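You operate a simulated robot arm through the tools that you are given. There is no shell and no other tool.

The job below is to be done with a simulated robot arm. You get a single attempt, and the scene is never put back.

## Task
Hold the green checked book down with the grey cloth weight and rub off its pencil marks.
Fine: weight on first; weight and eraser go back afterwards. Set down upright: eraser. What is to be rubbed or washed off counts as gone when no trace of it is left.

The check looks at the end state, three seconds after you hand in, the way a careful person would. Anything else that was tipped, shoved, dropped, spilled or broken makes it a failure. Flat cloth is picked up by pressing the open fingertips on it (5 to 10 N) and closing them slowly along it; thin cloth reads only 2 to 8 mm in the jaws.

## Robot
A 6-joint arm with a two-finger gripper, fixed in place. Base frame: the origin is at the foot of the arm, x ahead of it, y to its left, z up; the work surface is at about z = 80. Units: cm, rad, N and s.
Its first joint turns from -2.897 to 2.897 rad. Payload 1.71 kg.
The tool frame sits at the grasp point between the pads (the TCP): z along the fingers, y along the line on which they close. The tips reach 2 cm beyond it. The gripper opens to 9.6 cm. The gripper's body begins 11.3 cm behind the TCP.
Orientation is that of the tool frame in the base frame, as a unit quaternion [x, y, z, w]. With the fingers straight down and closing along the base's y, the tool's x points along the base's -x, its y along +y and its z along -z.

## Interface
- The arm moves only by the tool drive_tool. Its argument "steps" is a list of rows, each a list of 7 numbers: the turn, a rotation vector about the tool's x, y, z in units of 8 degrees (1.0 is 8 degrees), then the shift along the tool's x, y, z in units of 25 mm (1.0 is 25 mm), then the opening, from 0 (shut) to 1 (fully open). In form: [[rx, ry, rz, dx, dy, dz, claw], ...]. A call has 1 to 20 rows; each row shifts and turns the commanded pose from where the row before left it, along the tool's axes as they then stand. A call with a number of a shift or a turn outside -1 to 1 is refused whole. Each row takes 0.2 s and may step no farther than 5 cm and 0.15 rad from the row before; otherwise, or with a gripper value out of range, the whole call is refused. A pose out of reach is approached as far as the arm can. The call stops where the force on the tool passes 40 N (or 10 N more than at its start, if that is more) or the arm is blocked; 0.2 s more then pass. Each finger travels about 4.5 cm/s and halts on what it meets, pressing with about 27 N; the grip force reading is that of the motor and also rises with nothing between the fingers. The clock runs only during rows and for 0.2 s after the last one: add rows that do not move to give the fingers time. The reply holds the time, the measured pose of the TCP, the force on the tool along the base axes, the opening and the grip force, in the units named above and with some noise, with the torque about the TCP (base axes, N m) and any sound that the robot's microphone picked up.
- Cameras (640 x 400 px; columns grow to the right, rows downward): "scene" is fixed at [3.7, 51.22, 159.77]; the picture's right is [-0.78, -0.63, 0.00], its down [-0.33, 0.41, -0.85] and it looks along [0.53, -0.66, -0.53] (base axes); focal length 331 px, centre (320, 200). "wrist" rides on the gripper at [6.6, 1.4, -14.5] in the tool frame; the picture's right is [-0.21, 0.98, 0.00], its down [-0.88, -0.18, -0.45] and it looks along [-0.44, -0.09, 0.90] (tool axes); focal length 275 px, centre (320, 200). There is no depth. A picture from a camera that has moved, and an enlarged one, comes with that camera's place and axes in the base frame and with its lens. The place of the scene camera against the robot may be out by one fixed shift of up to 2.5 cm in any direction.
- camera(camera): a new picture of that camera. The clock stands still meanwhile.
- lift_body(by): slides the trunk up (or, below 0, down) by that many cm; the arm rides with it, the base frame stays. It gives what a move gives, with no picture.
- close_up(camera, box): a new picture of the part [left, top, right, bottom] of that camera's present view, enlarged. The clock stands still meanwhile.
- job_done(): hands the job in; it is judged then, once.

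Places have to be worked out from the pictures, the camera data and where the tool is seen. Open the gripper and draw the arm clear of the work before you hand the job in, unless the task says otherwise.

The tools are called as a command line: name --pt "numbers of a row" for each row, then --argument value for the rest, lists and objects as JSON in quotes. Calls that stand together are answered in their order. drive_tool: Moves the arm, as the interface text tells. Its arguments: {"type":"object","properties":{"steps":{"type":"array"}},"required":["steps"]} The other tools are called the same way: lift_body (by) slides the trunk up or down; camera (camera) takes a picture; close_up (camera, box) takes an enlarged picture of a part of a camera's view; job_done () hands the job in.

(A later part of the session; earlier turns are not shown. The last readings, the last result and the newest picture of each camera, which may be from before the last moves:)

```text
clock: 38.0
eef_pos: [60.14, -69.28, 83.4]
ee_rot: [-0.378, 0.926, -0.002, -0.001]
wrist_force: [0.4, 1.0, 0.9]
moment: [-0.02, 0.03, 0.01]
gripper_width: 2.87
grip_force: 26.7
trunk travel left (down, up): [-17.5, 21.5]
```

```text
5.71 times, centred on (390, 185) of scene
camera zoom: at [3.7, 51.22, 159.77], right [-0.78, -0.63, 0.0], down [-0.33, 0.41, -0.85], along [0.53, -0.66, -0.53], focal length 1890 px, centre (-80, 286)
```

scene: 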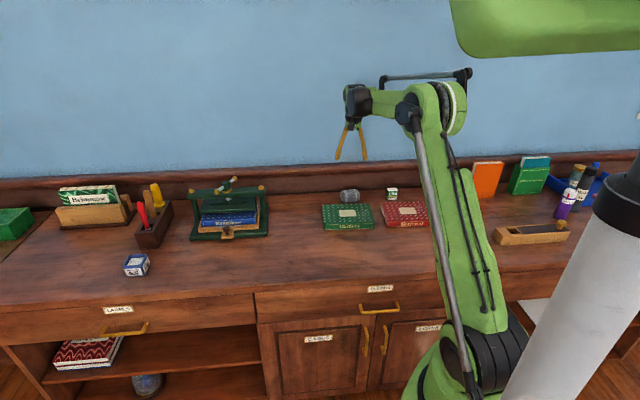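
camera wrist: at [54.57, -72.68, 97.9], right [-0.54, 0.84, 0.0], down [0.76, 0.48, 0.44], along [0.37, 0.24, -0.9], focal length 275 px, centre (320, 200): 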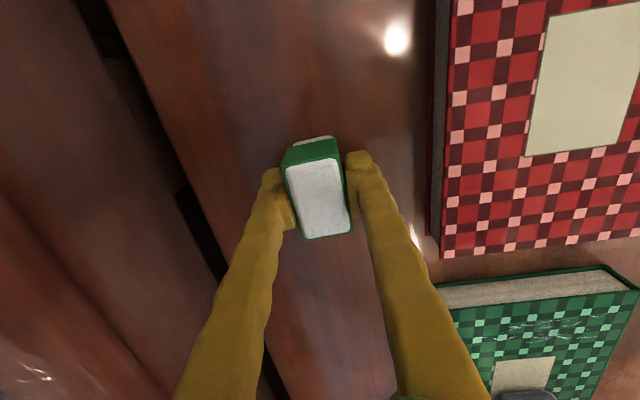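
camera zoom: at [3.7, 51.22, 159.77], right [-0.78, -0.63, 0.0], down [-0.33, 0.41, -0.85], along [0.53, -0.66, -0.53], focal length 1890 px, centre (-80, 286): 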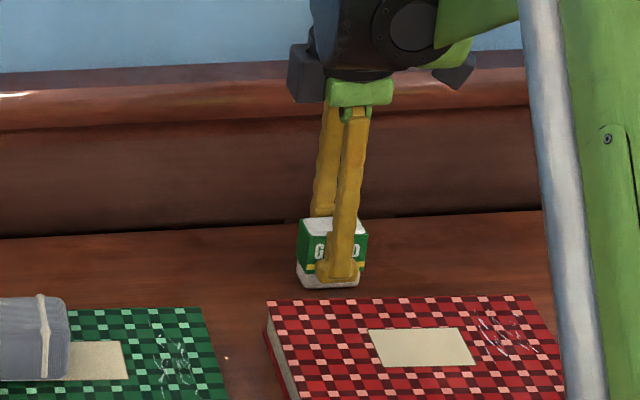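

The eraser is gripped at 2.9 cm wide, and I note its home pose: TCP (60.14,-69.28,83.4), jaw axis at 134.4°. I'll lift it, line up with the book, and carry it high above the marks to view them closely.

drive_tool --pt "0 0 0 0 0 -0.3 0.15" --pt "0 0 0 0 0 -0.8 0.15" --pt "0 0 0 0 0 -0.8 0.15" --pt "0 0 0 0 0 -0.8 0.15" --pt "0 0 0 0 0 -0.8 0.15" --pt "0 0 0 0 0 -0.8 0.15" --pt "0 0 0.41 0 0 0 0.15" --pt "0 0 0 -0.772 0.76 0 0.15" --pt "0 0 0 -0.772 0.76 0 0.15" --pt "0 0 0 -0.772 0.76 0 0.15" --pt "0 0 0 -0.772 0.76 0 0.15" --pt "0 0 0 -0.772 0.76 0 0.15" --pt "0 0 0 -0.772 0.76 0 0.15" --pt "0 0 0 -0.772 0.76 0 0.15" --pt "0 0 0 -0.772 0.76 0 0.15" --pt "0 0 0 0 0 0 0.15" --pt "0 0 0 0 0 0 0.15"

camera --camera "wrist"

close_up --camera "scene" --box '[314, 150, 410, 240]'

```text
clock: 41.6
eef_pos: [61.8, -47.56, 94.11]
ee_rot: [-0.351, 0.936, -0.003, -0.002]
wrist_force: [1.0, 0.0, -1.2]
moment: [-0.01, 0.03, -0.01]
gripper_width: 2.88
grip_force: 27.4
trunk travel left (down, up): [-17.5, 21.5]
```

```text
taken
camera wrist: at [56.0, -50.68, 108.56], right [-0.49, 0.87, 0.0], down [0.78, 0.44, 0.44], along [0.39, 0.21, -0.9], focal length 275 px, centre (320, 200)
```

wrist: 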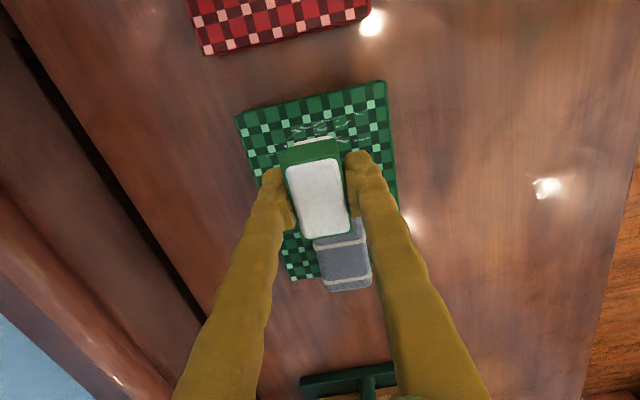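

```text
4.44 times, centred on (362, 195) of scene
camera zoom: at [3.7, 51.22, 159.77], right [-0.78, -0.63, 0.0], down [-0.33, 0.41, -0.85], along [0.53, -0.66, -0.53], focal length 1470 px, centre (133, 222)
```

zoom: 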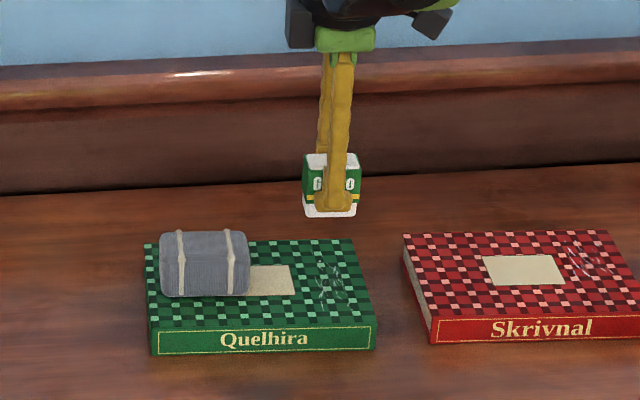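

The eraser hides part of the marks in the wrist view. I'll move 3.5 cm along the book, staying clear above the weight, so the marks show fully.

drive_tool --pt "0 0 0 -0.7 0 0 0.15" --pt "0 0 0 -0.7 0 0 0.15" --pt "0 0 0 0 0 0 0.15"

close_up --camera "wrist" --box '[240, 40, 400, 140]'

close_up --camera "scene" --box '[360, 195, 424, 235]'

```text
clock: 42.4
eef_pos: [64.51, -45.28, 94.06]
ee_rot: [-0.351, 0.937, -0.002, 0.0]
wrist_force: [-0.1, 0.9, -0.5]
moment: [-0.01, -0.01, 0.0]
gripper_width: 2.85
grip_force: 26.4
trunk travel left (down, up): [-17.5, 21.5]
```

```text
4.00 times, centred on (320, 90) of wrist
camera zoom: at [58.7, -48.36, 108.53], right [-0.49, 0.87, 0.0], down [0.78, 0.44, 0.44], along [0.39, 0.21, -0.9], focal length 1101 px, centre (320, 640)
```

zoom: 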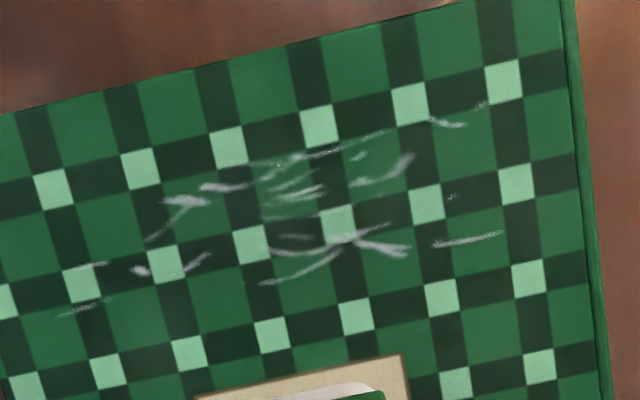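

```text
10.00 times, centred on (392, 215) of scene
camera zoom: at [3.7, 51.22, 159.77], right [-0.78, -0.63, 0.0], down [-0.33, 0.41, -0.85], along [0.53, -0.66, -0.53], focal length 3307 px, centre (-400, 50)
```

zoom: 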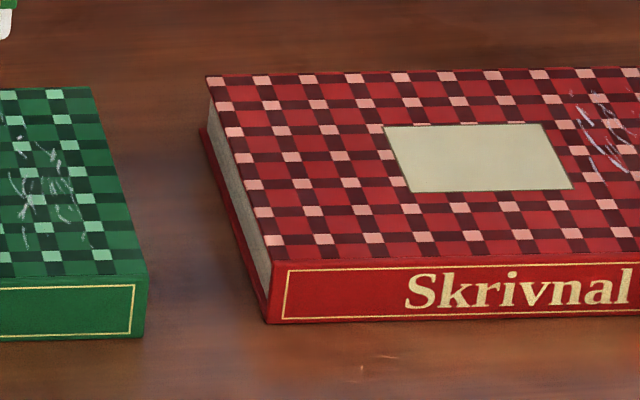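

The marks form a strip 2.7 cm wide along the book and about 10 cm deep, so one pass line of the 4.65 cm long eraser covers it. I'll move over the strip's centre near (61.2,-48.1) and lower to just above contact (z≈87).

drive_tool --pt "0 0 0 0.87 0 0 0.15" --pt "0 0 0 0.87 0 0 0.15" --pt "0 0 0 0 0 0.6 0.15" --pt "0 0 0 0 0 0.8 0.15" --pt "0 0 0 0 0 0.8 0.15" --pt "0 0 0 0 0 0.5 0.15" --pt "0 0 0 0 0 0 0.15" --pt "0 0 0 0 0 0 0.15"

close_up --camera "scene" --box '[314, 170, 410, 240]'

camera --camera "wrist"

```text
clock: 44.2
eef_pos: [61.21, -48.29, 87.43]
ee_rot: [-0.351, 0.936, -0.002, -0.001]
wrist_force: [-0.4, 0.1, -0.9]
moment: [-0.03, -0.03, -0.01]
gripper_width: 2.87
grip_force: 27.0
trunk travel left (down, up): [-17.5, 21.5]
```

```text
5.71 times, centred on (362, 205) of scene
camera zoom: at [3.7, 51.22, 159.77], right [-0.78, -0.63, 0.0], down [-0.33, 0.41, -0.85], along [0.53, -0.66, -0.53], focal length 1890 px, centre (80, 171)
```

zoom: 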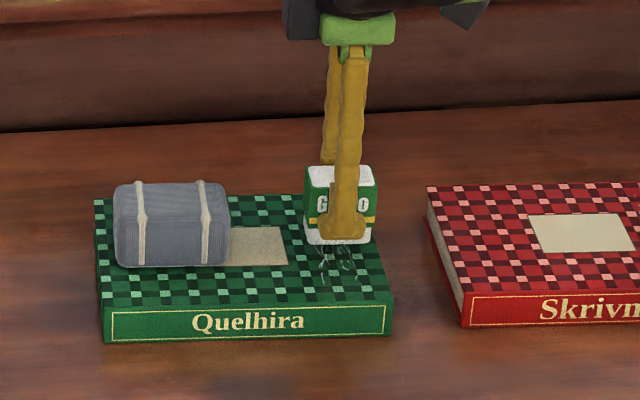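

```text
taken
camera wrist: at [55.42, -51.33, 101.85], right [-0.49, 0.87, 0.0], down [0.78, 0.44, 0.44], along [0.39, 0.21, -0.9], focal length 275 px, centre (320, 200)
```

wrist: 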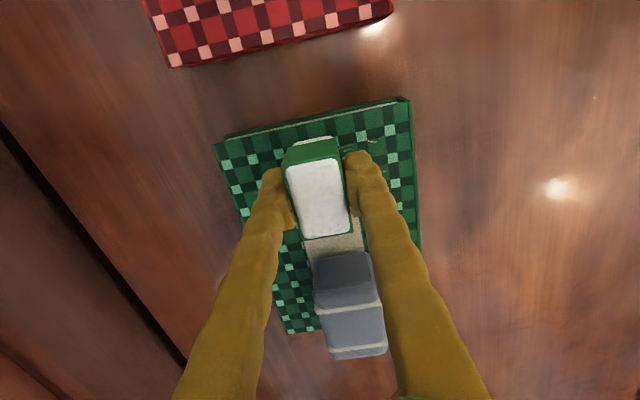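

The eraser hovers over the marks about 1 cm above the cover. Lowering in small steps to find contact.

drive_tool --pt "0 0 0 0 0 0.1 0.15" --pt "0 0 0 0 0 0.1 0.15" --pt "0 0 0 0 0 0.06 0.15" --pt "0 0 0 0 0 0.04 0.15" --pt "0 0 0 0 0 0 0.15"

```text
clock: 45.4
eef_pos: [61.12, -48.3, 86.62]
ee_rot: [-0.35, 0.937, -0.002, -0.001]
wrist_force: [-0.2, -0.2, -0.2]
moment: [0.02, 0.04, 0.01]
gripper_width: 2.88
grip_force: 27.2
trunk travel left (down, up): [-17.5, 21.5]
```

No contact yet at z=86.6, so I go on by a millimetre at a time.

drive_tool --pt "0 0 0 0 0 0.04 0.15" --pt "0 0 0 0 0 0.02 0.15" --pt "0 0 0 0 0 0 0.15"

```text
clock: 46.2
eef_pos: [61.15, -48.22, 86.48]
ee_rot: [-0.351, 0.936, -0.002, -0.001]
wrist_force: [0.4, -0.3, 3.6]
moment: [-0.01, 0.02, -0.03]
gripper_width: 2.87
grip_force: 26.6
trunk travel left (down, up): [-17.5, 21.5]
```

Contact with 3.6 N. I'll make a first light stroke of about 4 cm toward the back and check the forces and whether the book moves.

drive_tool --pt "0 0 0 0 -0.3 0 0.15" --pt "0 0 0 0 -0.3 0 0.15" --pt "0 0 0 0 -0.3 0 0.15" --pt "0 0 0 0 -0.3 0 0.15" --pt "0 0 0 0 -0.3 0 0.15"

close_up --camera "scene" --box '[314, 170, 410, 240]'

close_up --camera "wrist" --box '[200, 70, 440, 220]'

```text
clock: 47.4
eef_pos: [63.73, -51.12, 86.45]
ee_rot: [-0.351, 0.936, -0.002, -0.001]
wrist_force: [-0.5, 0.3, 1.8]
moment: [-0.03, 0.07, -0.03]
gripper_width: 2.9
grip_force: 27.5
trunk travel left (down, up): [-17.5, 21.5]
```

```text
5.71 times, centred on (362, 205) of scene
camera zoom: at [3.7, 51.22, 159.77], right [-0.78, -0.63, 0.0], down [-0.33, 0.41, -0.85], along [0.53, -0.66, -0.53], focal length 1890 px, centre (80, 171)
```

zoom: 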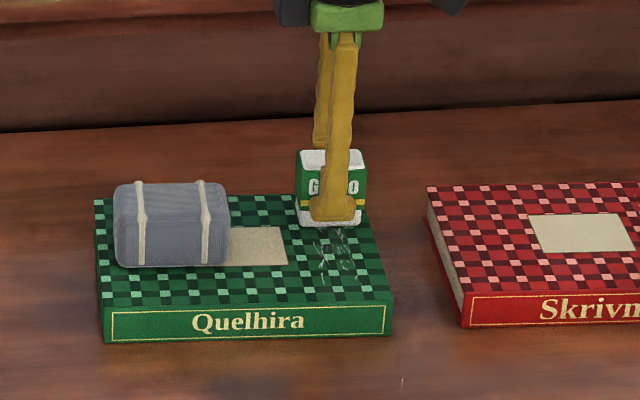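

```text
2.67 times, centred on (320, 145) of wrist
camera zoom: at [57.87, -54.12, 100.89], right [-0.49, 0.87, 0.0], down [0.78, 0.44, 0.44], along [0.39, 0.21, -0.9], focal length 734 px, centre (320, 347)
```

zoom: 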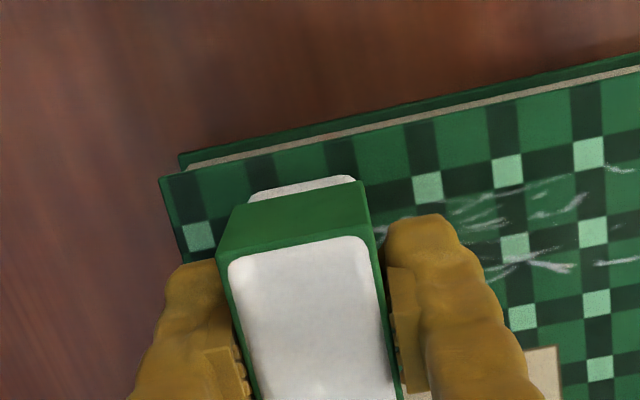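

The book stayed put, but the pressure is light (1.8 N) and the marks have barely faded. I'll press slightly more and stroke the whole strip toward the front.

drive_tool --pt "0 0 0 0 -0.3 0.03 0.15" --pt "0 0 0 0 0.3 0 0.15" --pt "0 0 0 0 0.3 0 0.15" --pt "0 0 0 0 0.3 0 0.15" --pt "0 0 0 0 0.3 0 0.15" --pt "0 0 0 0 0.3 0 0.15" --pt "0 0 0 0 0.3 0 0.15"

close_up --camera "scene" --box '[314, 170, 410, 240]'

close_up --camera "wrist" --box '[200, 70, 440, 220]'

```text
clock: 49.0
eef_pos: [61.21, -48.32, 86.46]
ee_rot: [-0.351, 0.937, -0.002, 0.0]
wrist_force: [4.1, -5.4, 19.4]
moment: [-0.13, -0.04, 0.02]
gripper_width: 2.87
grip_force: 27.1
trunk travel left (down, up): [-17.5, 21.5]
```

```text
5.71 times, centred on (362, 205) of scene
camera zoom: at [3.7, 51.22, 159.77], right [-0.78, -0.63, 0.0], down [-0.33, 0.41, -0.85], along [0.53, -0.66, -0.53], focal length 1890 px, centre (80, 171)
```

zoom: 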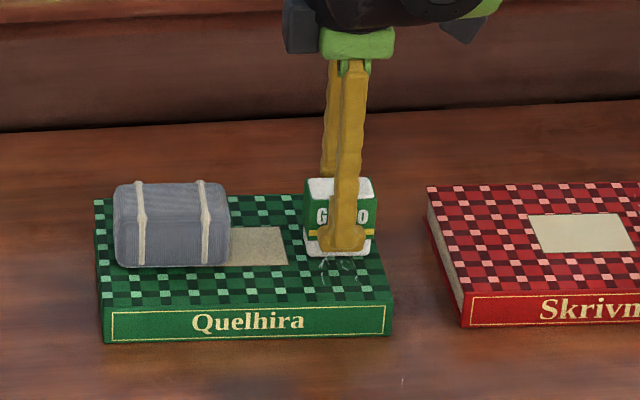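

```text
2.67 times, centred on (320, 145) of wrist
camera zoom: at [55.34, -51.29, 100.86], right [-0.49, 0.87, 0.0], down [0.78, 0.44, 0.44], along [0.39, 0.21, -0.9], focal length 734 px, centre (320, 347)
```

zoom: 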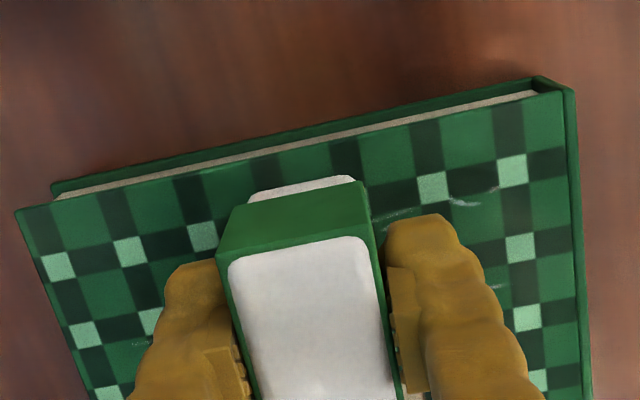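

At about 19 N the back half is coming clean and the book still has not moved. I'll ease off a touch and continue the stroke to the front and back again.

drive_tool --pt "0 0 0 0 0.3 -0.012 0.15" --pt "0 0 0 0 0.3 0 0.15" --pt "0 0 0 0 0.3 0 0.15" --pt "0 0 0 0 0.3 0 0.15" --pt "0 0 0 0 0.3 0 0.15" --pt "0 0 0 0 0.25 0 0.15"

close_up --camera "scene" --box '[314, 170, 410, 240]'

close_up --camera "wrist" --box '[130, 70, 440, 240]'

```text
clock: 50.4
eef_pos: [58.21, -44.85, 86.42]
ee_rot: [-0.352, 0.936, -0.002, -0.001]
wrist_force: [5.3, -5.6, 16.8]
moment: [-0.07, -0.04, 0.0]
gripper_width: 2.86
grip_force: 27.2
trunk travel left (down, up): [-17.5, 21.5]
```

```text
5.71 times, centred on (362, 205) of scene
camera zoom: at [3.7, 51.22, 159.77], right [-0.78, -0.63, 0.0], down [-0.33, 0.41, -0.85], along [0.53, -0.66, -0.53], focal length 1890 px, centre (80, 171)
```

zoom: 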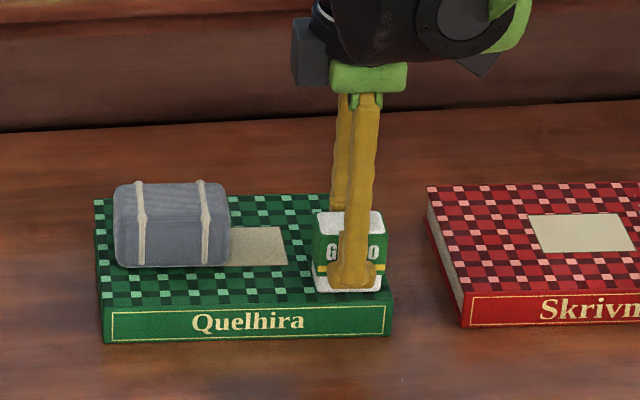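

```text
2.06 times, centred on (285, 155) of wrist
camera zoom: at [52.45, -47.99, 100.85], right [-0.49, 0.87, 0.0], down [0.78, 0.44, 0.44], along [0.39, 0.21, -0.9], focal length 568 px, centre (392, 293)
```

zoom: 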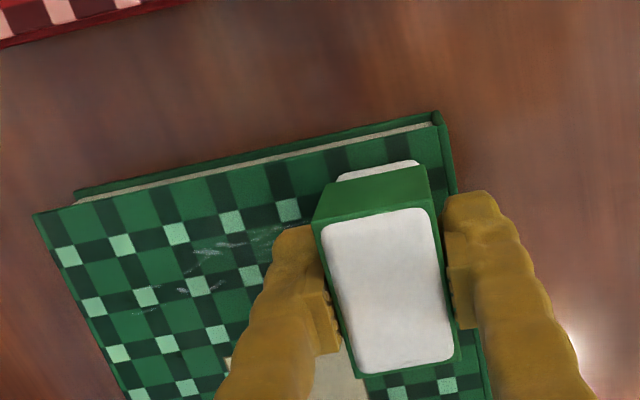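

The front half looks clean and only faint traces remain in the back half. Stroking back over the full strip with the same pressure.

drive_tool --pt "0 0 0 0 -0.31 0 0.15" --pt "0 0 0 0 -0.31 0 0.15" --pt "0 0 0 0 -0.31 0 0.15" --pt "0 0 0 0 -0.31 0 0.15" --pt "0 0 0 0 -0.31 0 0.15" --pt "0 0 0 0 -0.31 0 0.15" --pt "0 0 0 0 -0.31 0 0.15" --pt "0 0 0 0 -0.31 0 0.15" --pt "0 0 0 0 -0.31 0 0.15" --pt "0 0 0 0 -0.31 0 0.15" --pt "0 0 0 0 -0.31 0 0.15" --pt "0 0 0 0 -0.31 0 0.15"

close_up --camera "scene" --box '[314, 170, 410, 240]'

close_up --camera "wrist" --box '[200, 70, 510, 240]'

```text
clock: 53.0
eef_pos: [64.48, -51.96, 86.5]
ee_rot: [-0.35, 0.937, -0.002, 0.0]
wrist_force: [-2.0, 2.7, 5.0]
moment: [0.09, 0.06, -0.01]
gripper_width: 2.88
grip_force: 27.5
trunk travel left (down, up): [-17.5, 21.5]
```

```text
5.71 times, centred on (362, 205) of scene
camera zoom: at [3.7, 51.22, 159.77], right [-0.78, -0.63, 0.0], down [-0.33, 0.41, -0.85], along [0.53, -0.66, -0.53], focal length 1890 px, centre (80, 171)
```

zoom: 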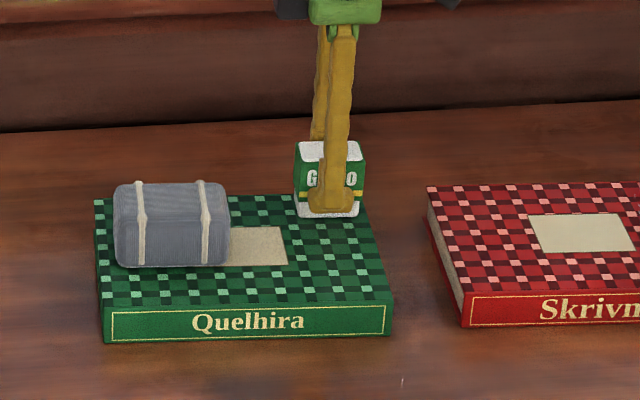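

```text
2.06 times, centred on (355, 155) of wrist
camera zoom: at [58.6, -55.03, 100.84], right [-0.49, 0.87, 0.0], down [0.78, 0.44, 0.44], along [0.39, 0.21, -0.9], focal length 568 px, centre (248, 293)
```

zoom: 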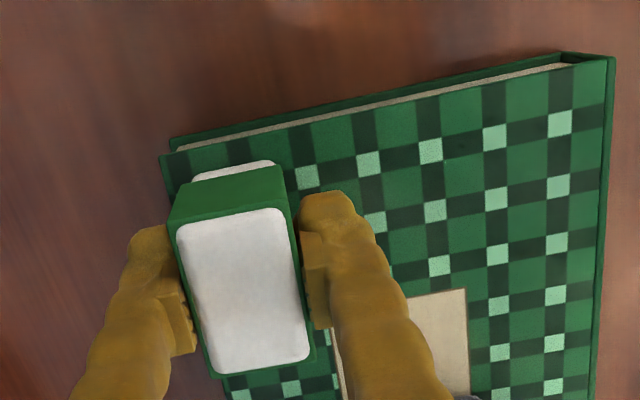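

The strip looks clean so far, though the force drops to 5 N at the back end. I'll add a little pressure, scrub the back end, and run one more full pass forward.

drive_tool --pt "0 0 0 0 0.2 0.014 0.15" --pt "0 0 0 0 -0.2 0 0.15" --pt "0 0 0 0 0.3 0 0.15" --pt "0 0 0 0 -0.3 0 0.15" --pt "0 0 0 0 0.31 0 0.15" --pt "0 0 0 0 0.31 0 0.15" --pt "0 0 0 0 0.31 0 0.15" --pt "0 0 0 0 0.31 -0.006 0.15" --pt "0 0 0 0 0.31 0 0.15" --pt "0 0 0 0 0.31 0 0.15" --pt "0 0 0 0 0.31 -0.006 0.15" --pt "0 0 0 0 0.31 0 0.15" --pt "0 0 0 0 0.31 0 0.15" --pt "0 0 0 0 0.31 0 0.15" --pt "0 0 0 0 0.31 0 0.15" --pt "0 0 0 0 0.31 0 0.15"

close_up --camera "wrist" --box '[130, 70, 440, 240]'

```text
clock: 56.4
eef_pos: [58.26, -44.82, 86.44]
ee_rot: [-0.351, 0.936, -0.002, -0.001]
wrist_force: [1.2, -3.0, 8.5]
moment: [-0.02, -0.01, 0.0]
gripper_width: 2.88
grip_force: 26.9
trunk travel left (down, up): [-17.5, 21.5]
```

```text
2.06 times, centred on (285, 155) of wrist
camera zoom: at [52.46, -47.99, 100.81], right [-0.49, 0.87, 0.0], down [0.78, 0.44, 0.44], along [0.39, 0.21, -0.9], focal length 568 px, centre (392, 293)
```

zoom: 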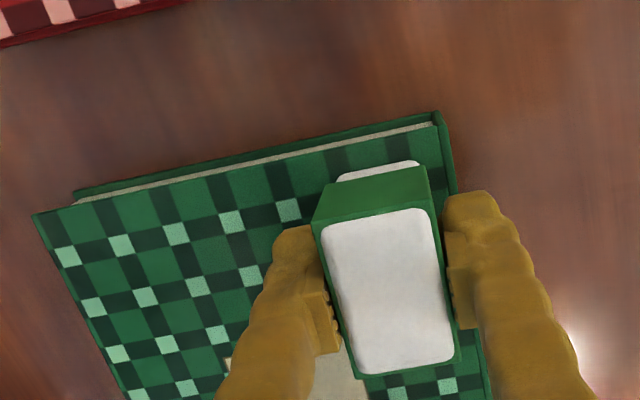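

No trace shows around the eraser. I'll lift off and look at the whole mark area from the same view as before.

drive_tool --pt "0 0 0 0 0 -0.4 0.15" --pt "0 0 0 0 0 -0.9 0.15" --pt "0 0 0 0 0 -0.9 0.15" --pt "0 0 0 0 0 -0.85 0.15" --pt "0 0 0 -0.6 -0.6 0 0.15" --pt "0 0 0 -0.6 -0.6 0 0.15" --pt "0 0 0 -0.56 -0.58 0 0.15" --pt "0 0 0 0 0 0 0.15"

close_up --camera "wrist" --box '[240, 40, 400, 140]'

close_up --camera "scene" --box '[324, 195, 388, 240]'

camera --camera "wrist"

```text
clock: 58.2
eef_pos: [64.52, -45.23, 93.96]
ee_rot: [-0.351, 0.936, -0.003, -0.001]
wrist_force: [-0.2, -0.1, -1.6]
moment: [0.02, -0.01, 0.0]
gripper_width: 2.89
grip_force: 26.7
trunk travel left (down, up): [-17.5, 21.5]
```

```text
4.00 times, centred on (320, 90) of wrist
camera zoom: at [58.79, -48.35, 108.45], right [-0.49, 0.87, 0.0], down [0.78, 0.44, 0.44], along [0.39, 0.21, -0.9], focal length 1101 px, centre (320, 640)
```

zoom: 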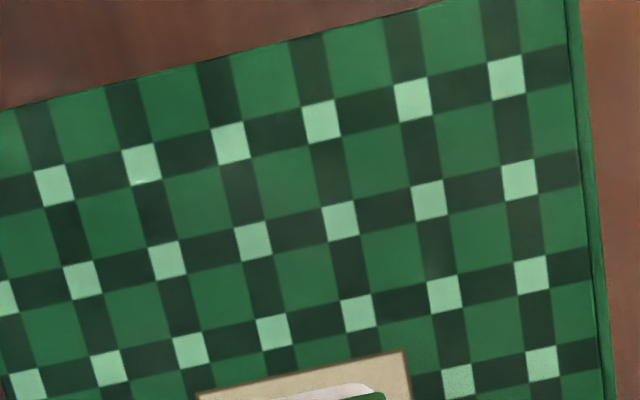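

```text
8.89 times, centred on (356, 218) of scene
camera zoom: at [3.7, 51.22, 159.77], right [-0.78, -0.63, 0.0], down [-0.33, 0.41, -0.85], along [0.53, -0.66, -0.53], focal length 2940 px, centre (0, 44)
```

zoom: 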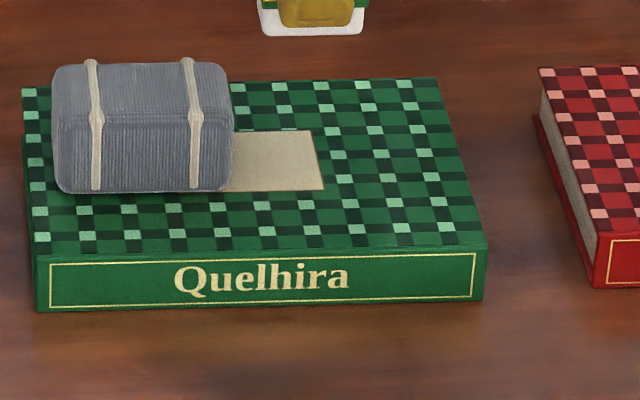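

```text
taken
camera wrist: at [58.79, -48.35, 108.45], right [-0.49, 0.87, 0.0], down [0.78, 0.44, 0.44], along [0.39, 0.21, -0.9], focal length 275 px, centre (320, 200)
```

wrist: 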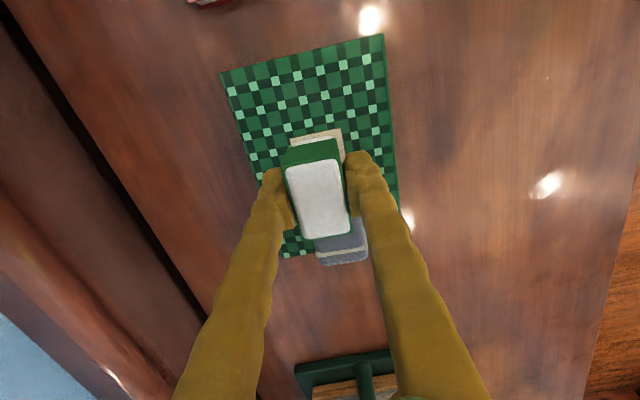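

The cover looks clean. Two tighter close-ups will rule out faint remains, especially at the two ends of the strip.

close_up --camera "wrist" --box '[240, 70, 304, 118]'

close_up --camera "wrist" --box '[295, 60, 343, 120]'

close_up --camera "wrist" --box '[335, 50, 395, 120]'

```text
8.33 times, centred on (272, 94) of wrist
camera zoom: at [58.79, -48.35, 108.45], right [-0.49, 0.87, 0.0], down [0.78, 0.44, 0.44], along [0.39, 0.21, -0.9], focal length 2294 px, centre (720, 1083)
```

zoom: 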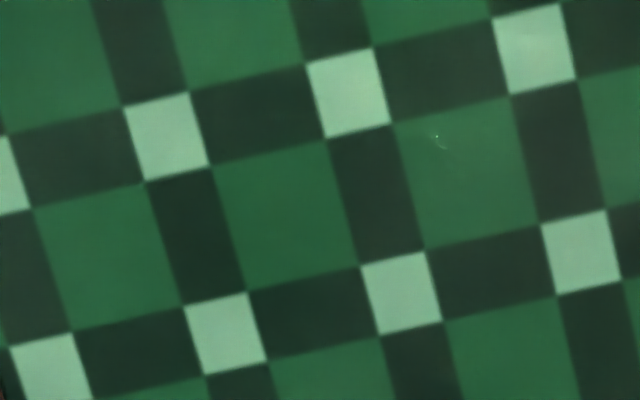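

```text
6.67 times, centred on (319, 90) of wrist
camera zoom: at [58.79, -48.35, 108.45], right [-0.49, 0.87, 0.0], down [0.78, 0.44, 0.44], along [0.39, 0.21, -0.9], focal length 1835 px, centre (327, 933)
```

zoom: 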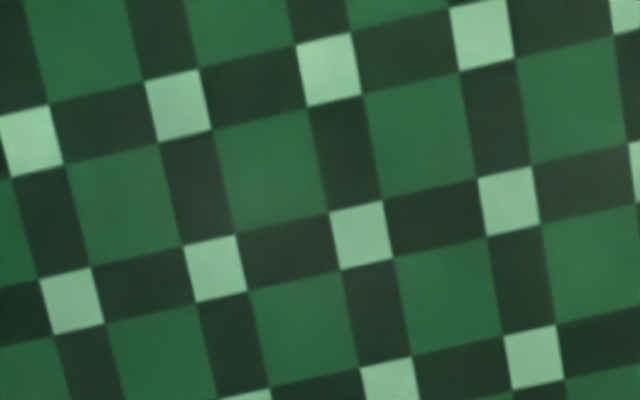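

```text
5.71 times, centred on (365, 85) of wrist
camera zoom: at [58.79, -48.35, 108.45], right [-0.49, 0.87, 0.0], down [0.78, 0.44, 0.44], along [0.39, 0.21, -0.9], focal length 1573 px, centre (63, 857)
```

zoom: 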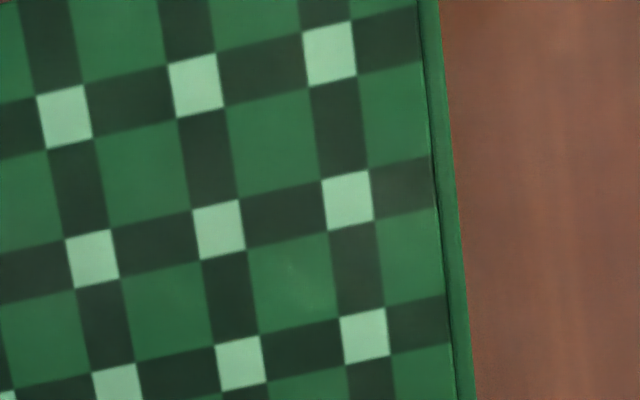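

The close-ups show a tiny speck at the back end and perhaps a very faint haze at the front. I'll go back to the same pressed height and make extra full passes slightly offset to each side.

drive_tool --pt "0 0 0 0.6 0.6 0 0.15" --pt "0 0 0 0.6 0.6 0 0.15" --pt "0 0 0 0.56 0.58 0 0.15" --pt "0 0 0 0 0 0.85 0.15" --pt "0 0 0 0 0 0.9 0.15" --pt "0 0 0 0 0 0.9 0.15" --pt "0 0 0 0 0 0.36 0.15" --pt "0 0 0 -0.12 0 0.046 0.15" --pt "0 0 0 0 0 0 0.15"

```text
clock: 60.2
eef_pos: [58.32, -44.72, 86.4]
ee_rot: [-0.351, 0.936, -0.002, -0.001]
wrist_force: [-4.6, -3.0, 11.2]
moment: [-0.03, 0.22, 0.04]
gripper_width: 2.85
grip_force: 27.0
trunk travel left (down, up): [-17.5, 21.5]
```

Pressing with 11 N at the front end. Now a full stroke back, holding the pressure up toward the rear, then a few short scrubs at the back end.

drive_tool --pt "0 0 0 0 -0.31 0 0.15" --pt "0 0 0 0 -0.31 0.003 0.15" --pt "0 0 0 0 -0.31 0 0.15" --pt "0 0 0 0 -0.31 0.003 0.15" --pt "0 0 0 0 -0.31 0 0.15" --pt "0 0 0 0 -0.31 0.003 0.15" --pt "0 0 0 0 -0.31 0 0.15" --pt "0 0 0 0 -0.31 0.003 0.15" --pt "0 0 0 0 -0.31 0 0.15" --pt "0 0 0 0 -0.31 0.003 0.15" --pt "0 0 0 0 -0.31 0 0.15" --pt "0 0 0 0 -0.31 0 0.15"

close_up --camera "scene" --box '[314, 170, 410, 240]'

```text
clock: 62.8
eef_pos: [64.71, -51.85, 86.37]
ee_rot: [-0.351, 0.936, -0.002, -0.001]
wrist_force: [-0.5, 0.3, 2.0]
moment: [0.05, 0.01, -0.01]
gripper_width: 2.86
grip_force: 26.5
trunk travel left (down, up): [-17.5, 21.5]
```

```text
5.71 times, centred on (362, 205) of scene
camera zoom: at [3.7, 51.22, 159.77], right [-0.78, -0.63, 0.0], down [-0.33, 0.41, -0.85], along [0.53, -0.66, -0.53], focal length 1890 px, centre (80, 171)
```

zoom: 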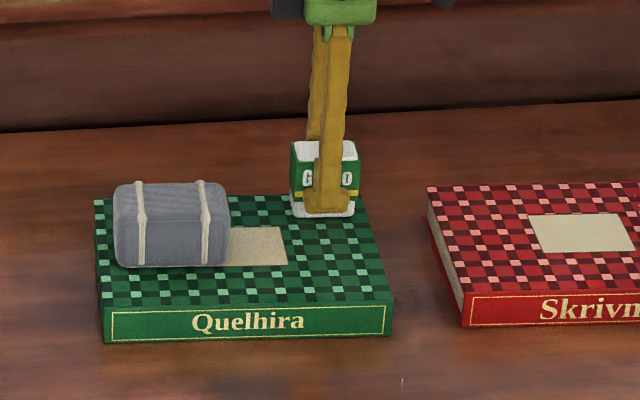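

Only 2 N remains at the back end. I'll add about 0.6 mm of press, scrub there, and stroke forward with the offset to the other side.

drive_tool --pt "0 0 0 0 0.2 0.025 0.15" --pt "0 0 0 0 -0.2 0.0 0.15" --pt "0 0 0 0.12 0.3 0 0.15" --pt "0 0 0 0 -0.3 0 0.15" --pt "0 0 0 0.12 0.3 0 0.15" --pt "0 0 0 0 -0.3 0 0.15" --pt "0 0 0 0 0 0 0.15"

```text
clock: 64.4
eef_pos: [64.14, -52.23, 86.38]
ee_rot: [-0.351, 0.937, -0.002, -0.001]
wrist_force: [-4.3, 3.8, 10.0]
moment: [0.17, 0.17, 0.0]
gripper_width: 2.87
grip_force: 27.0
trunk travel left (down, up): [-17.5, 21.5]
```

Now 10 N at the back. Full stroke forward, easing the press slightly toward the front, where the surface is a little higher.

drive_tool --pt "0 0 0 0 0.31 0 0.15" --pt "0 0 0 0 0.31 -0.004 0.15" --pt "0 0 0 0 0.31 0 0.15" --pt "0 0 0 0 0.31 -0.006 0.15" --pt "0 0 0 0 0.31 0 0.15" --pt "0 0 0 0 0.31 -0.006 0.15" --pt "0 0 0 0 0.31 0 0.15" --pt "0 0 0 0 0.31 -0.006 0.15" --pt "0 0 0 0 0.31 0 0.15" --pt "0 0 0 0 0.31 -0.004 0.15" --pt "0 0 0 0 0.31 0 0.15" --pt "0 0 0 0 0.31 0 0.15" --pt "0 0 0 -0.12 -0.3 0 0.15" --pt "0 0 0 0 -0.3 0 0.15" --pt "0 0 0 0 0.3 0 0.15" --pt "0 0 0 0 0.3 0 0.15"

```text
clock: 67.8
eef_pos: [58.32, -44.93, 86.17]
ee_rot: [-0.351, 0.936, -0.002, -0.001]
wrist_force: [4.1, -6.6, 18.7]
moment: [-0.1, -0.03, -0.01]
gripper_width: 2.85
grip_force: 27.1
trunk travel left (down, up): [-17.5, 21.5]
```

Good firm pressure on the front. Lifting off to the inspection pose again.

drive_tool --pt "0 0 0 0 0 -0.4 0.15" --pt "0 0 0 0 0 -0.9 0.15" --pt "0 0 0 0 0 -0.9 0.15" --pt "0 0 0 0 0 -0.9 0.15" --pt "0 0 0 -0.6 -0.6 0 0.15" --pt "0 0 0 -0.6 -0.6 0 0.15" --pt "0 0 0 -0.56 -0.58 0 0.15" --pt "0 0 0 0 0 0 0.15"

close_up --camera "wrist" --box '[220, 60, 300, 118]'

close_up --camera "wrist" --box '[285, 50, 343, 120]'

close_up --camera "wrist" --box '[335, 30, 405, 120]'

camera --camera "wrist"

close_up --camera "scene" --box '[314, 170, 410, 240]'

```text
clock: 69.6
eef_pos: [64.55, -45.34, 94.02]
ee_rot: [-0.351, 0.936, -0.002, -0.001]
wrist_force: [0.1, 0.0, -1.4]
moment: [0.02, 0.02, 0.01]
gripper_width: 2.86
grip_force: 26.4
trunk travel left (down, up): [-17.5, 21.5]
```

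```text
6.90 times, centred on (260, 89) of wrist
camera zoom: at [58.78, -48.43, 108.46], right [-0.49, 0.87, 0.0], down [0.78, 0.44, 0.44], along [0.39, 0.21, -0.9], focal length 1898 px, centre (734, 966)
```

zoom: 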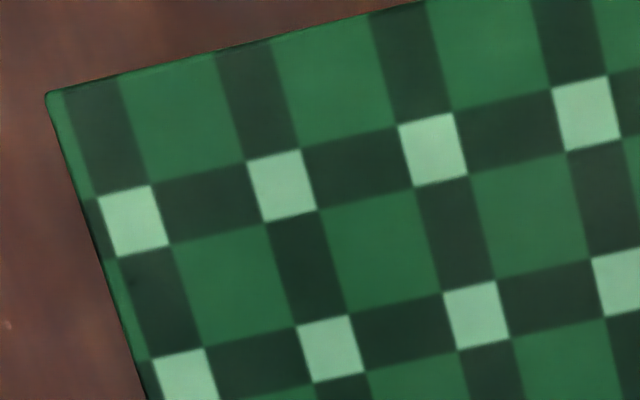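

```text
5.71 times, centred on (314, 85) of wrist
camera zoom: at [58.78, -48.43, 108.46], right [-0.49, 0.87, 0.0], down [0.78, 0.44, 0.44], along [0.39, 0.21, -0.9], focal length 1573 px, centre (354, 857)
```

zoom: 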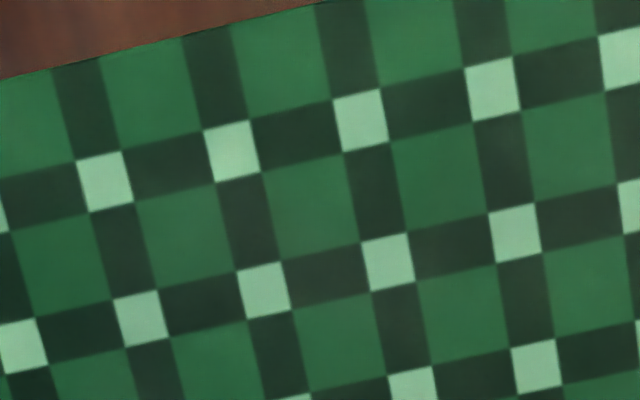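

```text
4.44 times, centred on (370, 75) of wrist
camera zoom: at [58.78, -48.43, 108.46], right [-0.49, 0.87, 0.0], down [0.78, 0.44, 0.44], along [0.39, 0.21, -0.9], focal length 1224 px, centre (98, 756)
```

zoom: 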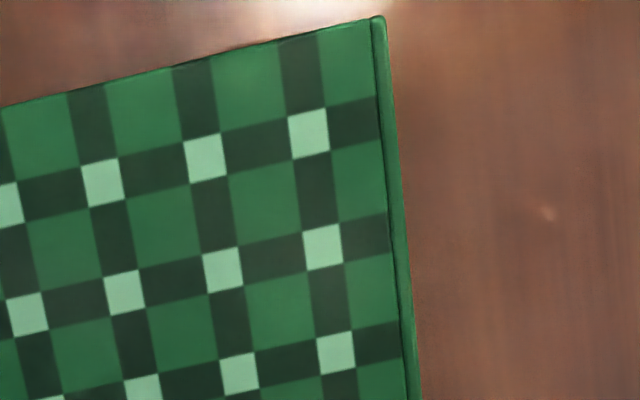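

```text
taken
camera wrist: at [58.78, -48.43, 108.46], right [-0.49, 0.87, 0.0], down [0.78, 0.44, 0.44], along [0.39, 0.21, -0.9], focal length 275 px, centre (320, 200)
```

wrist: 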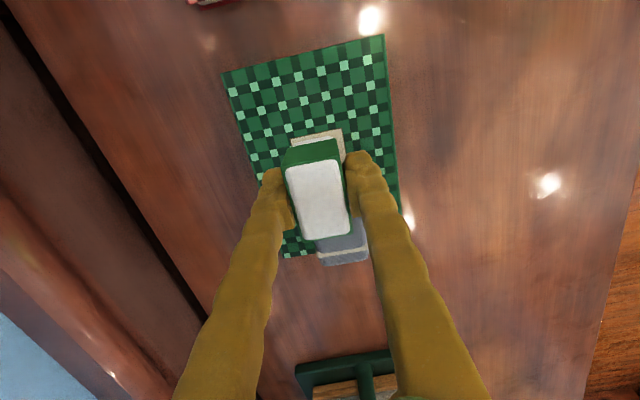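

```text
5.71 times, centred on (362, 205) of scene
camera zoom: at [3.7, 51.22, 159.77], right [-0.78, -0.63, 0.0], down [-0.33, 0.41, -0.85], along [0.53, -0.66, -0.53], focal length 1890 px, centre (80, 171)
```

zoom: 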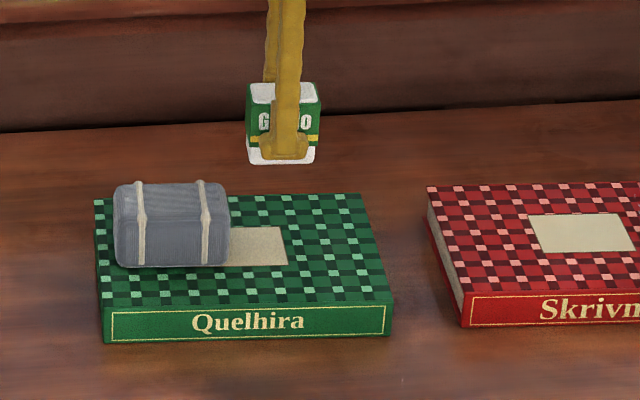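

The cover is completely clean now, and book and weight have not shifted. I'll carry the eraser back over its home spot (60.14,-69.28) and restore the jaw angle.

drive_tool --pt "0 0 0 0.847 -0.673 0 0.15" --pt "0 0 0 0.847 -0.673 0 0.15" --pt "0 0 0 0.847 -0.673 0 0.15" --pt "0 0 0 0.847 -0.673 0 0.15" --pt "0 0 0 0.847 -0.673 0 0.15" --pt "0 0 0 0.847 -0.673 0 0.15" --pt "0 0 0 0.847 -0.673 0 0.15" --pt "0 0 0 0.847 -0.673 0 0.15" --pt "0 0 0 0.847 -0.673 0 0.15" --pt "0 0 -0.41 0 0 0 0.15" --pt "0 0 0 0 0 0.8 0.15" --pt "0 0 0 0 0 0.8 0.15" --pt "0 0 0 0 0 0.8 0.15" --pt "0 0 0 0 0 0.8 0.15" --pt "0 0 0 0 0 0 0.15" --pt "0 0 0 0 0 0 0.15"

close_up --camera "scene" --box '[342, 150, 438, 220]'

close_up --camera "wrist" --box '[240, 100, 400, 250]'

```text
clock: 73.0
eef_pos: [60.26, -69.31, 86.27]
ee_rot: [-0.378, 0.926, -0.002, 0.0]
wrist_force: [-0.3, 0.0, -0.2]
moment: [-0.01, -0.02, 0.0]
gripper_width: 2.87
grip_force: 27.4
trunk travel left (down, up): [-17.5, 21.5]
```

```text
5.71 times, centred on (390, 185) of scene
camera zoom: at [3.7, 51.22, 159.77], right [-0.78, -0.63, 0.0], down [-0.33, 0.41, -0.85], along [0.53, -0.66, -0.53], focal length 1890 px, centre (-80, 286)
```

zoom: 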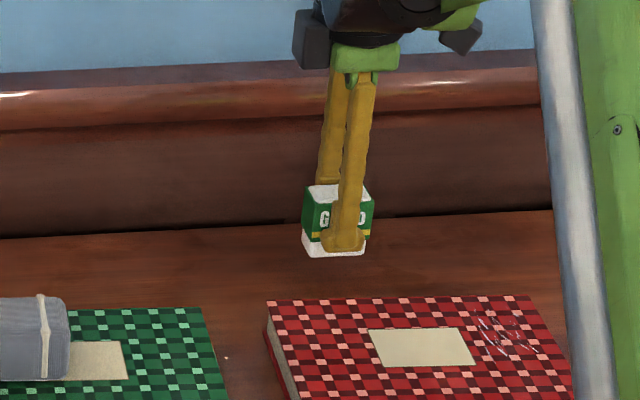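

```text
2.67 times, centred on (320, 175) of wrist
camera zoom: at [54.51, -72.81, 100.62], right [-0.54, 0.84, 0.0], down [0.76, 0.48, 0.44], along [0.37, 0.24, -0.9], focal length 734 px, centre (320, 267)
```

zoom: 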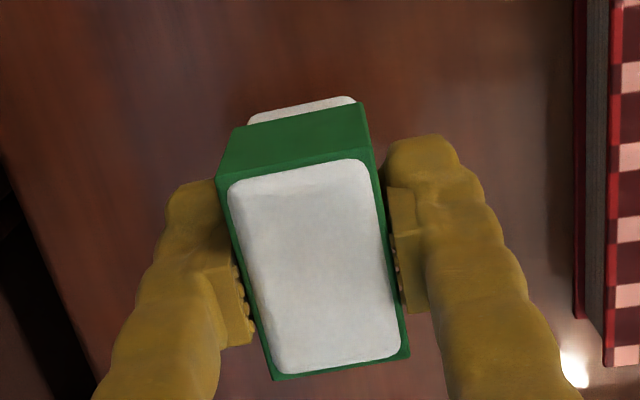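

The eraser is above its home spot within about a millimetre. Lowering nearly to the table, then in small steps.

drive_tool --pt "0 0 0 0.02 0.03 0.5 0.15" --pt "0 0 0 0 0 0.4 0.15" --pt "0 0 0 0 0 0.14 0.15" --pt "0 0 0 0 0 0 0.15"

```text
clock: 74.0
eef_pos: [59.97, -69.3, 83.44]
ee_rot: [-0.377, 0.926, -0.003, -0.001]
wrist_force: [-0.5, 0.2, 0.2]
moment: [-0.01, 0.01, 0.04]
gripper_width: 2.86
grip_force: 27.2
trunk travel left (down, up): [-17.5, 21.5]
```

No contact yet at z=83.44. One millimetre at a time from here.

drive_tool --pt "0 0 0 0 0 0.04 0.15" --pt "0 0 0 0 0 0.0 0.15"

```text
clock: 74.6
eef_pos: [60.08, -69.27, 83.46]
ee_rot: [-0.378, 0.926, -0.002, -0.001]
wrist_force: [0.1, 0.8, -1.7]
moment: [0.0, 0.03, -0.01]
gripper_width: 2.87
grip_force: 26.8
trunk travel left (down, up): [-17.5, 21.5]
```

Still carrying; continuing down a little further.

drive_tool --pt "0 0 0 0 0 0.04 0.15" --pt "0 0 0 0 0 0.02 0.15" --pt "0 0 0 0 0 0.0 0.15"

```text
clock: 75.4
eef_pos: [60.04, -69.25, 83.32]
ee_rot: [-0.378, 0.926, -0.002, -0.001]
wrist_force: [-0.2, -0.6, 1.8]
moment: [-0.03, 0.0, -0.01]
gripper_width: 2.89
grip_force: 26.9
trunk travel left (down, up): [-17.5, 21.5]
```

Maybe just touching (1.8 N, within the noise). One more half-millimetre to be sure.

drive_tool --pt "0 0 0 0 0 0.025 0.15" --pt "0 0 0 0 0 0.0 0.15" --pt "0 0 0 0 0 0.0 0.15"

close_up --camera "scene" --box '[360, 170, 424, 210]'

```text
clock: 76.2
eef_pos: [60.05, -69.31, 83.26]
ee_rot: [-0.377, 0.926, -0.002, -0.001]
wrist_force: [3.2, -3.9, 11.6]
moment: [-0.06, -0.05, 0.02]
gripper_width: 2.85
grip_force: 26.7
trunk travel left (down, up): [-17.5, 21.5]
```

```text
10.00 times, centred on (392, 190) of scene
camera zoom: at [3.7, 51.22, 159.77], right [-0.78, -0.63, 0.0], down [-0.33, 0.41, -0.85], along [0.53, -0.66, -0.53], focal length 3307 px, centre (-400, 300)
```

zoom: 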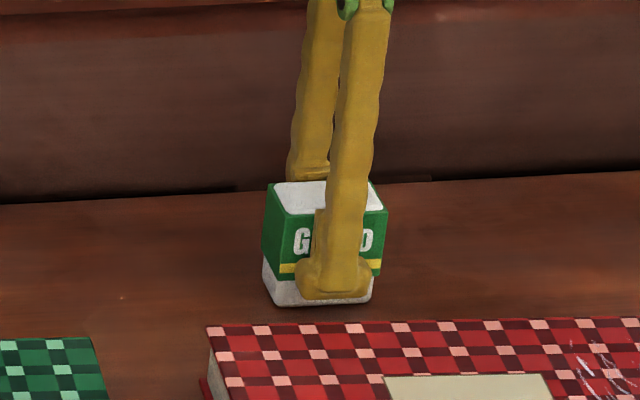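

The eraser stands on the table (11.6 N). I'll ease back half a millimetre and open slowly, to a modest width only.

drive_tool --pt "0 0 0 0 0 -0.025 0.15" --pt "0 0 0 0 0 0 0.3" --pt "0 0 0 0 0 0 0.35" --pt "0 0 0 0 0 0 0.45" --pt "0 0 0 0 0 0 0.55" --pt "0 0 0 0 0 0 0.6" --pt "0 0 0 0 0 0 0.6"

close_up --camera "scene" --box '[360, 170, 424, 210]'

close_up --camera "wrist" --box '[220, 100, 420, 250]'

```text
clock: 77.8
eef_pos: [59.96, -69.38, 83.3]
ee_rot: [-0.378, 0.926, -0.001, -0.001]
wrist_force: [-0.2, 0.1, 0.1]
moment: [-0.01, 0.0, 0.03]
gripper_width: 5.75
grip_force: 0.1
trunk travel left (down, up): [-17.5, 21.5]
```

```text
10.00 times, centred on (392, 190) of scene
camera zoom: at [3.7, 51.22, 159.77], right [-0.78, -0.63, 0.0], down [-0.33, 0.41, -0.85], along [0.53, -0.66, -0.53], focal length 3307 px, centre (-400, 300)
```

zoom: 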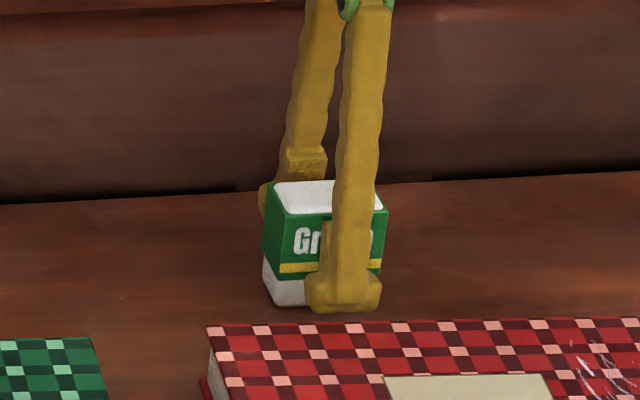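

```text
2.67 times, centred on (320, 175) of wrist
camera zoom: at [54.4, -72.73, 97.72], right [-0.54, 0.84, 0.0], down [0.76, 0.48, 0.44], along [0.37, 0.24, -0.9], focal length 734 px, centre (320, 267)
```

zoom: 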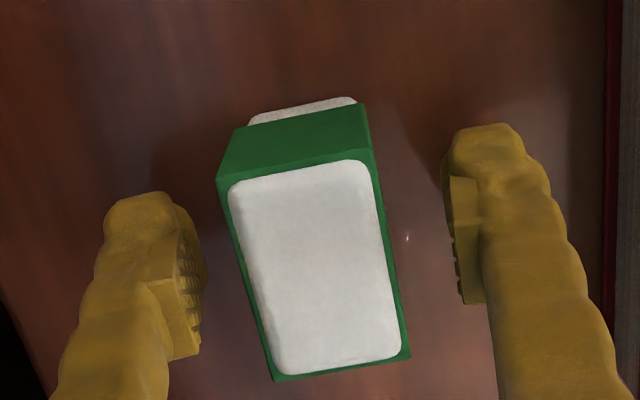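

The eraser stands upright and free. I'll lift straight up and return over the weight on the book at (69.9,-40.5).

drive_tool --pt "0 0 0 0 0 -0.5 0.6" --pt "0 0 0 0 0 -0.9 0.6" --pt "0 0 0 0 0 -0.9 0.6" --pt "0 0 0 0 0 -0.9 0.6" --pt "0 0 0 0 0 -0.9 0.6" --pt "0 0 0 0 0 -0.9 0.6" --pt "0 0 0 0 0 -0.9 0.7" --pt "0 0 0.41 0 0 0 0.8" --pt "0 0 0 -0.963 0.554 0 0.9" --pt "0 0 0 -0.963 0.554 0 0.9" --pt "0 0 0 -0.963 0.554 0 0.9" --pt "0 0 0 -0.963 0.554 0 0.9" --pt "0 0 0 -0.963 0.554 0 0.9" --pt "0 0 0 -0.963 0.554 0 0.9" --pt "0 0 0 -0.963 0.554 0 0.9" --pt "0 0 0 -0.963 0.554 0 0.9" --pt "0 0 0 -0.963 0.554 0 0.9" --pt "0 0 0 -0.963 0.554 0 0.9" --pt "0 0 0 -0.963 0.554 0 0.9" --pt "0 0 0 0 0 0 0.9"

camera --camera "wrist"

close_up --camera "scene" --box '[314, 150, 442, 240]'

```text
clock: 82.0
eef_pos: [69.89, -40.07, 97.96]
ee_rot: [-0.351, 0.936, -0.002, -0.001]
wrist_force: [-0.2, -0.2, 0.1]
moment: [-0.04, -0.01, 0.03]
gripper_width: 8.63
grip_force: 0.1
trunk travel left (down, up): [-17.5, 21.5]
```

```text
taken
camera wrist: at [64.08, -43.33, 112.39], right [-0.49, 0.87, 0.0], down [0.78, 0.44, 0.44], along [0.39, 0.21, -0.9], focal length 275 px, centre (320, 200)
```

wrist: 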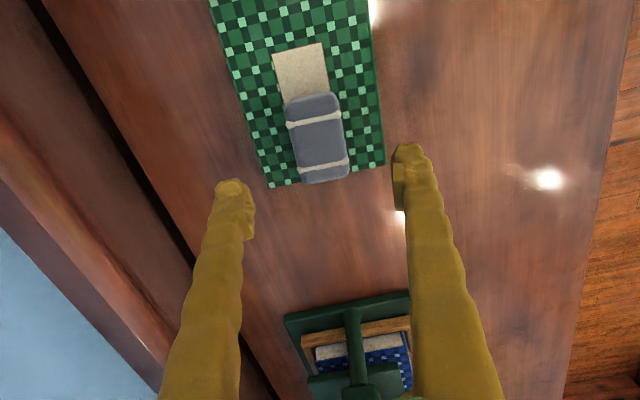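

```text
4.44 times, centred on (378, 195) of scene
camera zoom: at [3.7, 51.22, 159.77], right [-0.78, -0.63, 0.0], down [-0.33, 0.41, -0.85], along [0.53, -0.66, -0.53], focal length 1470 px, centre (62, 222)
```

zoom: 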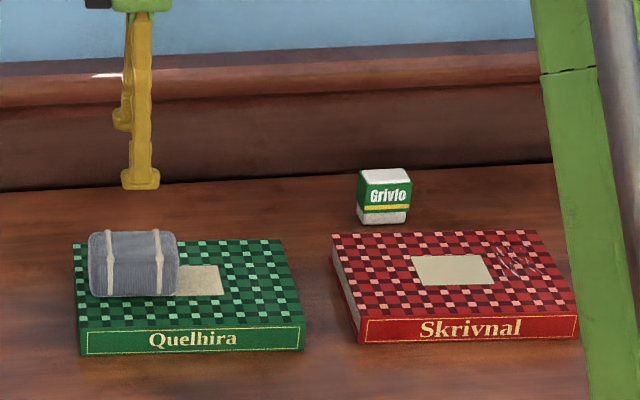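

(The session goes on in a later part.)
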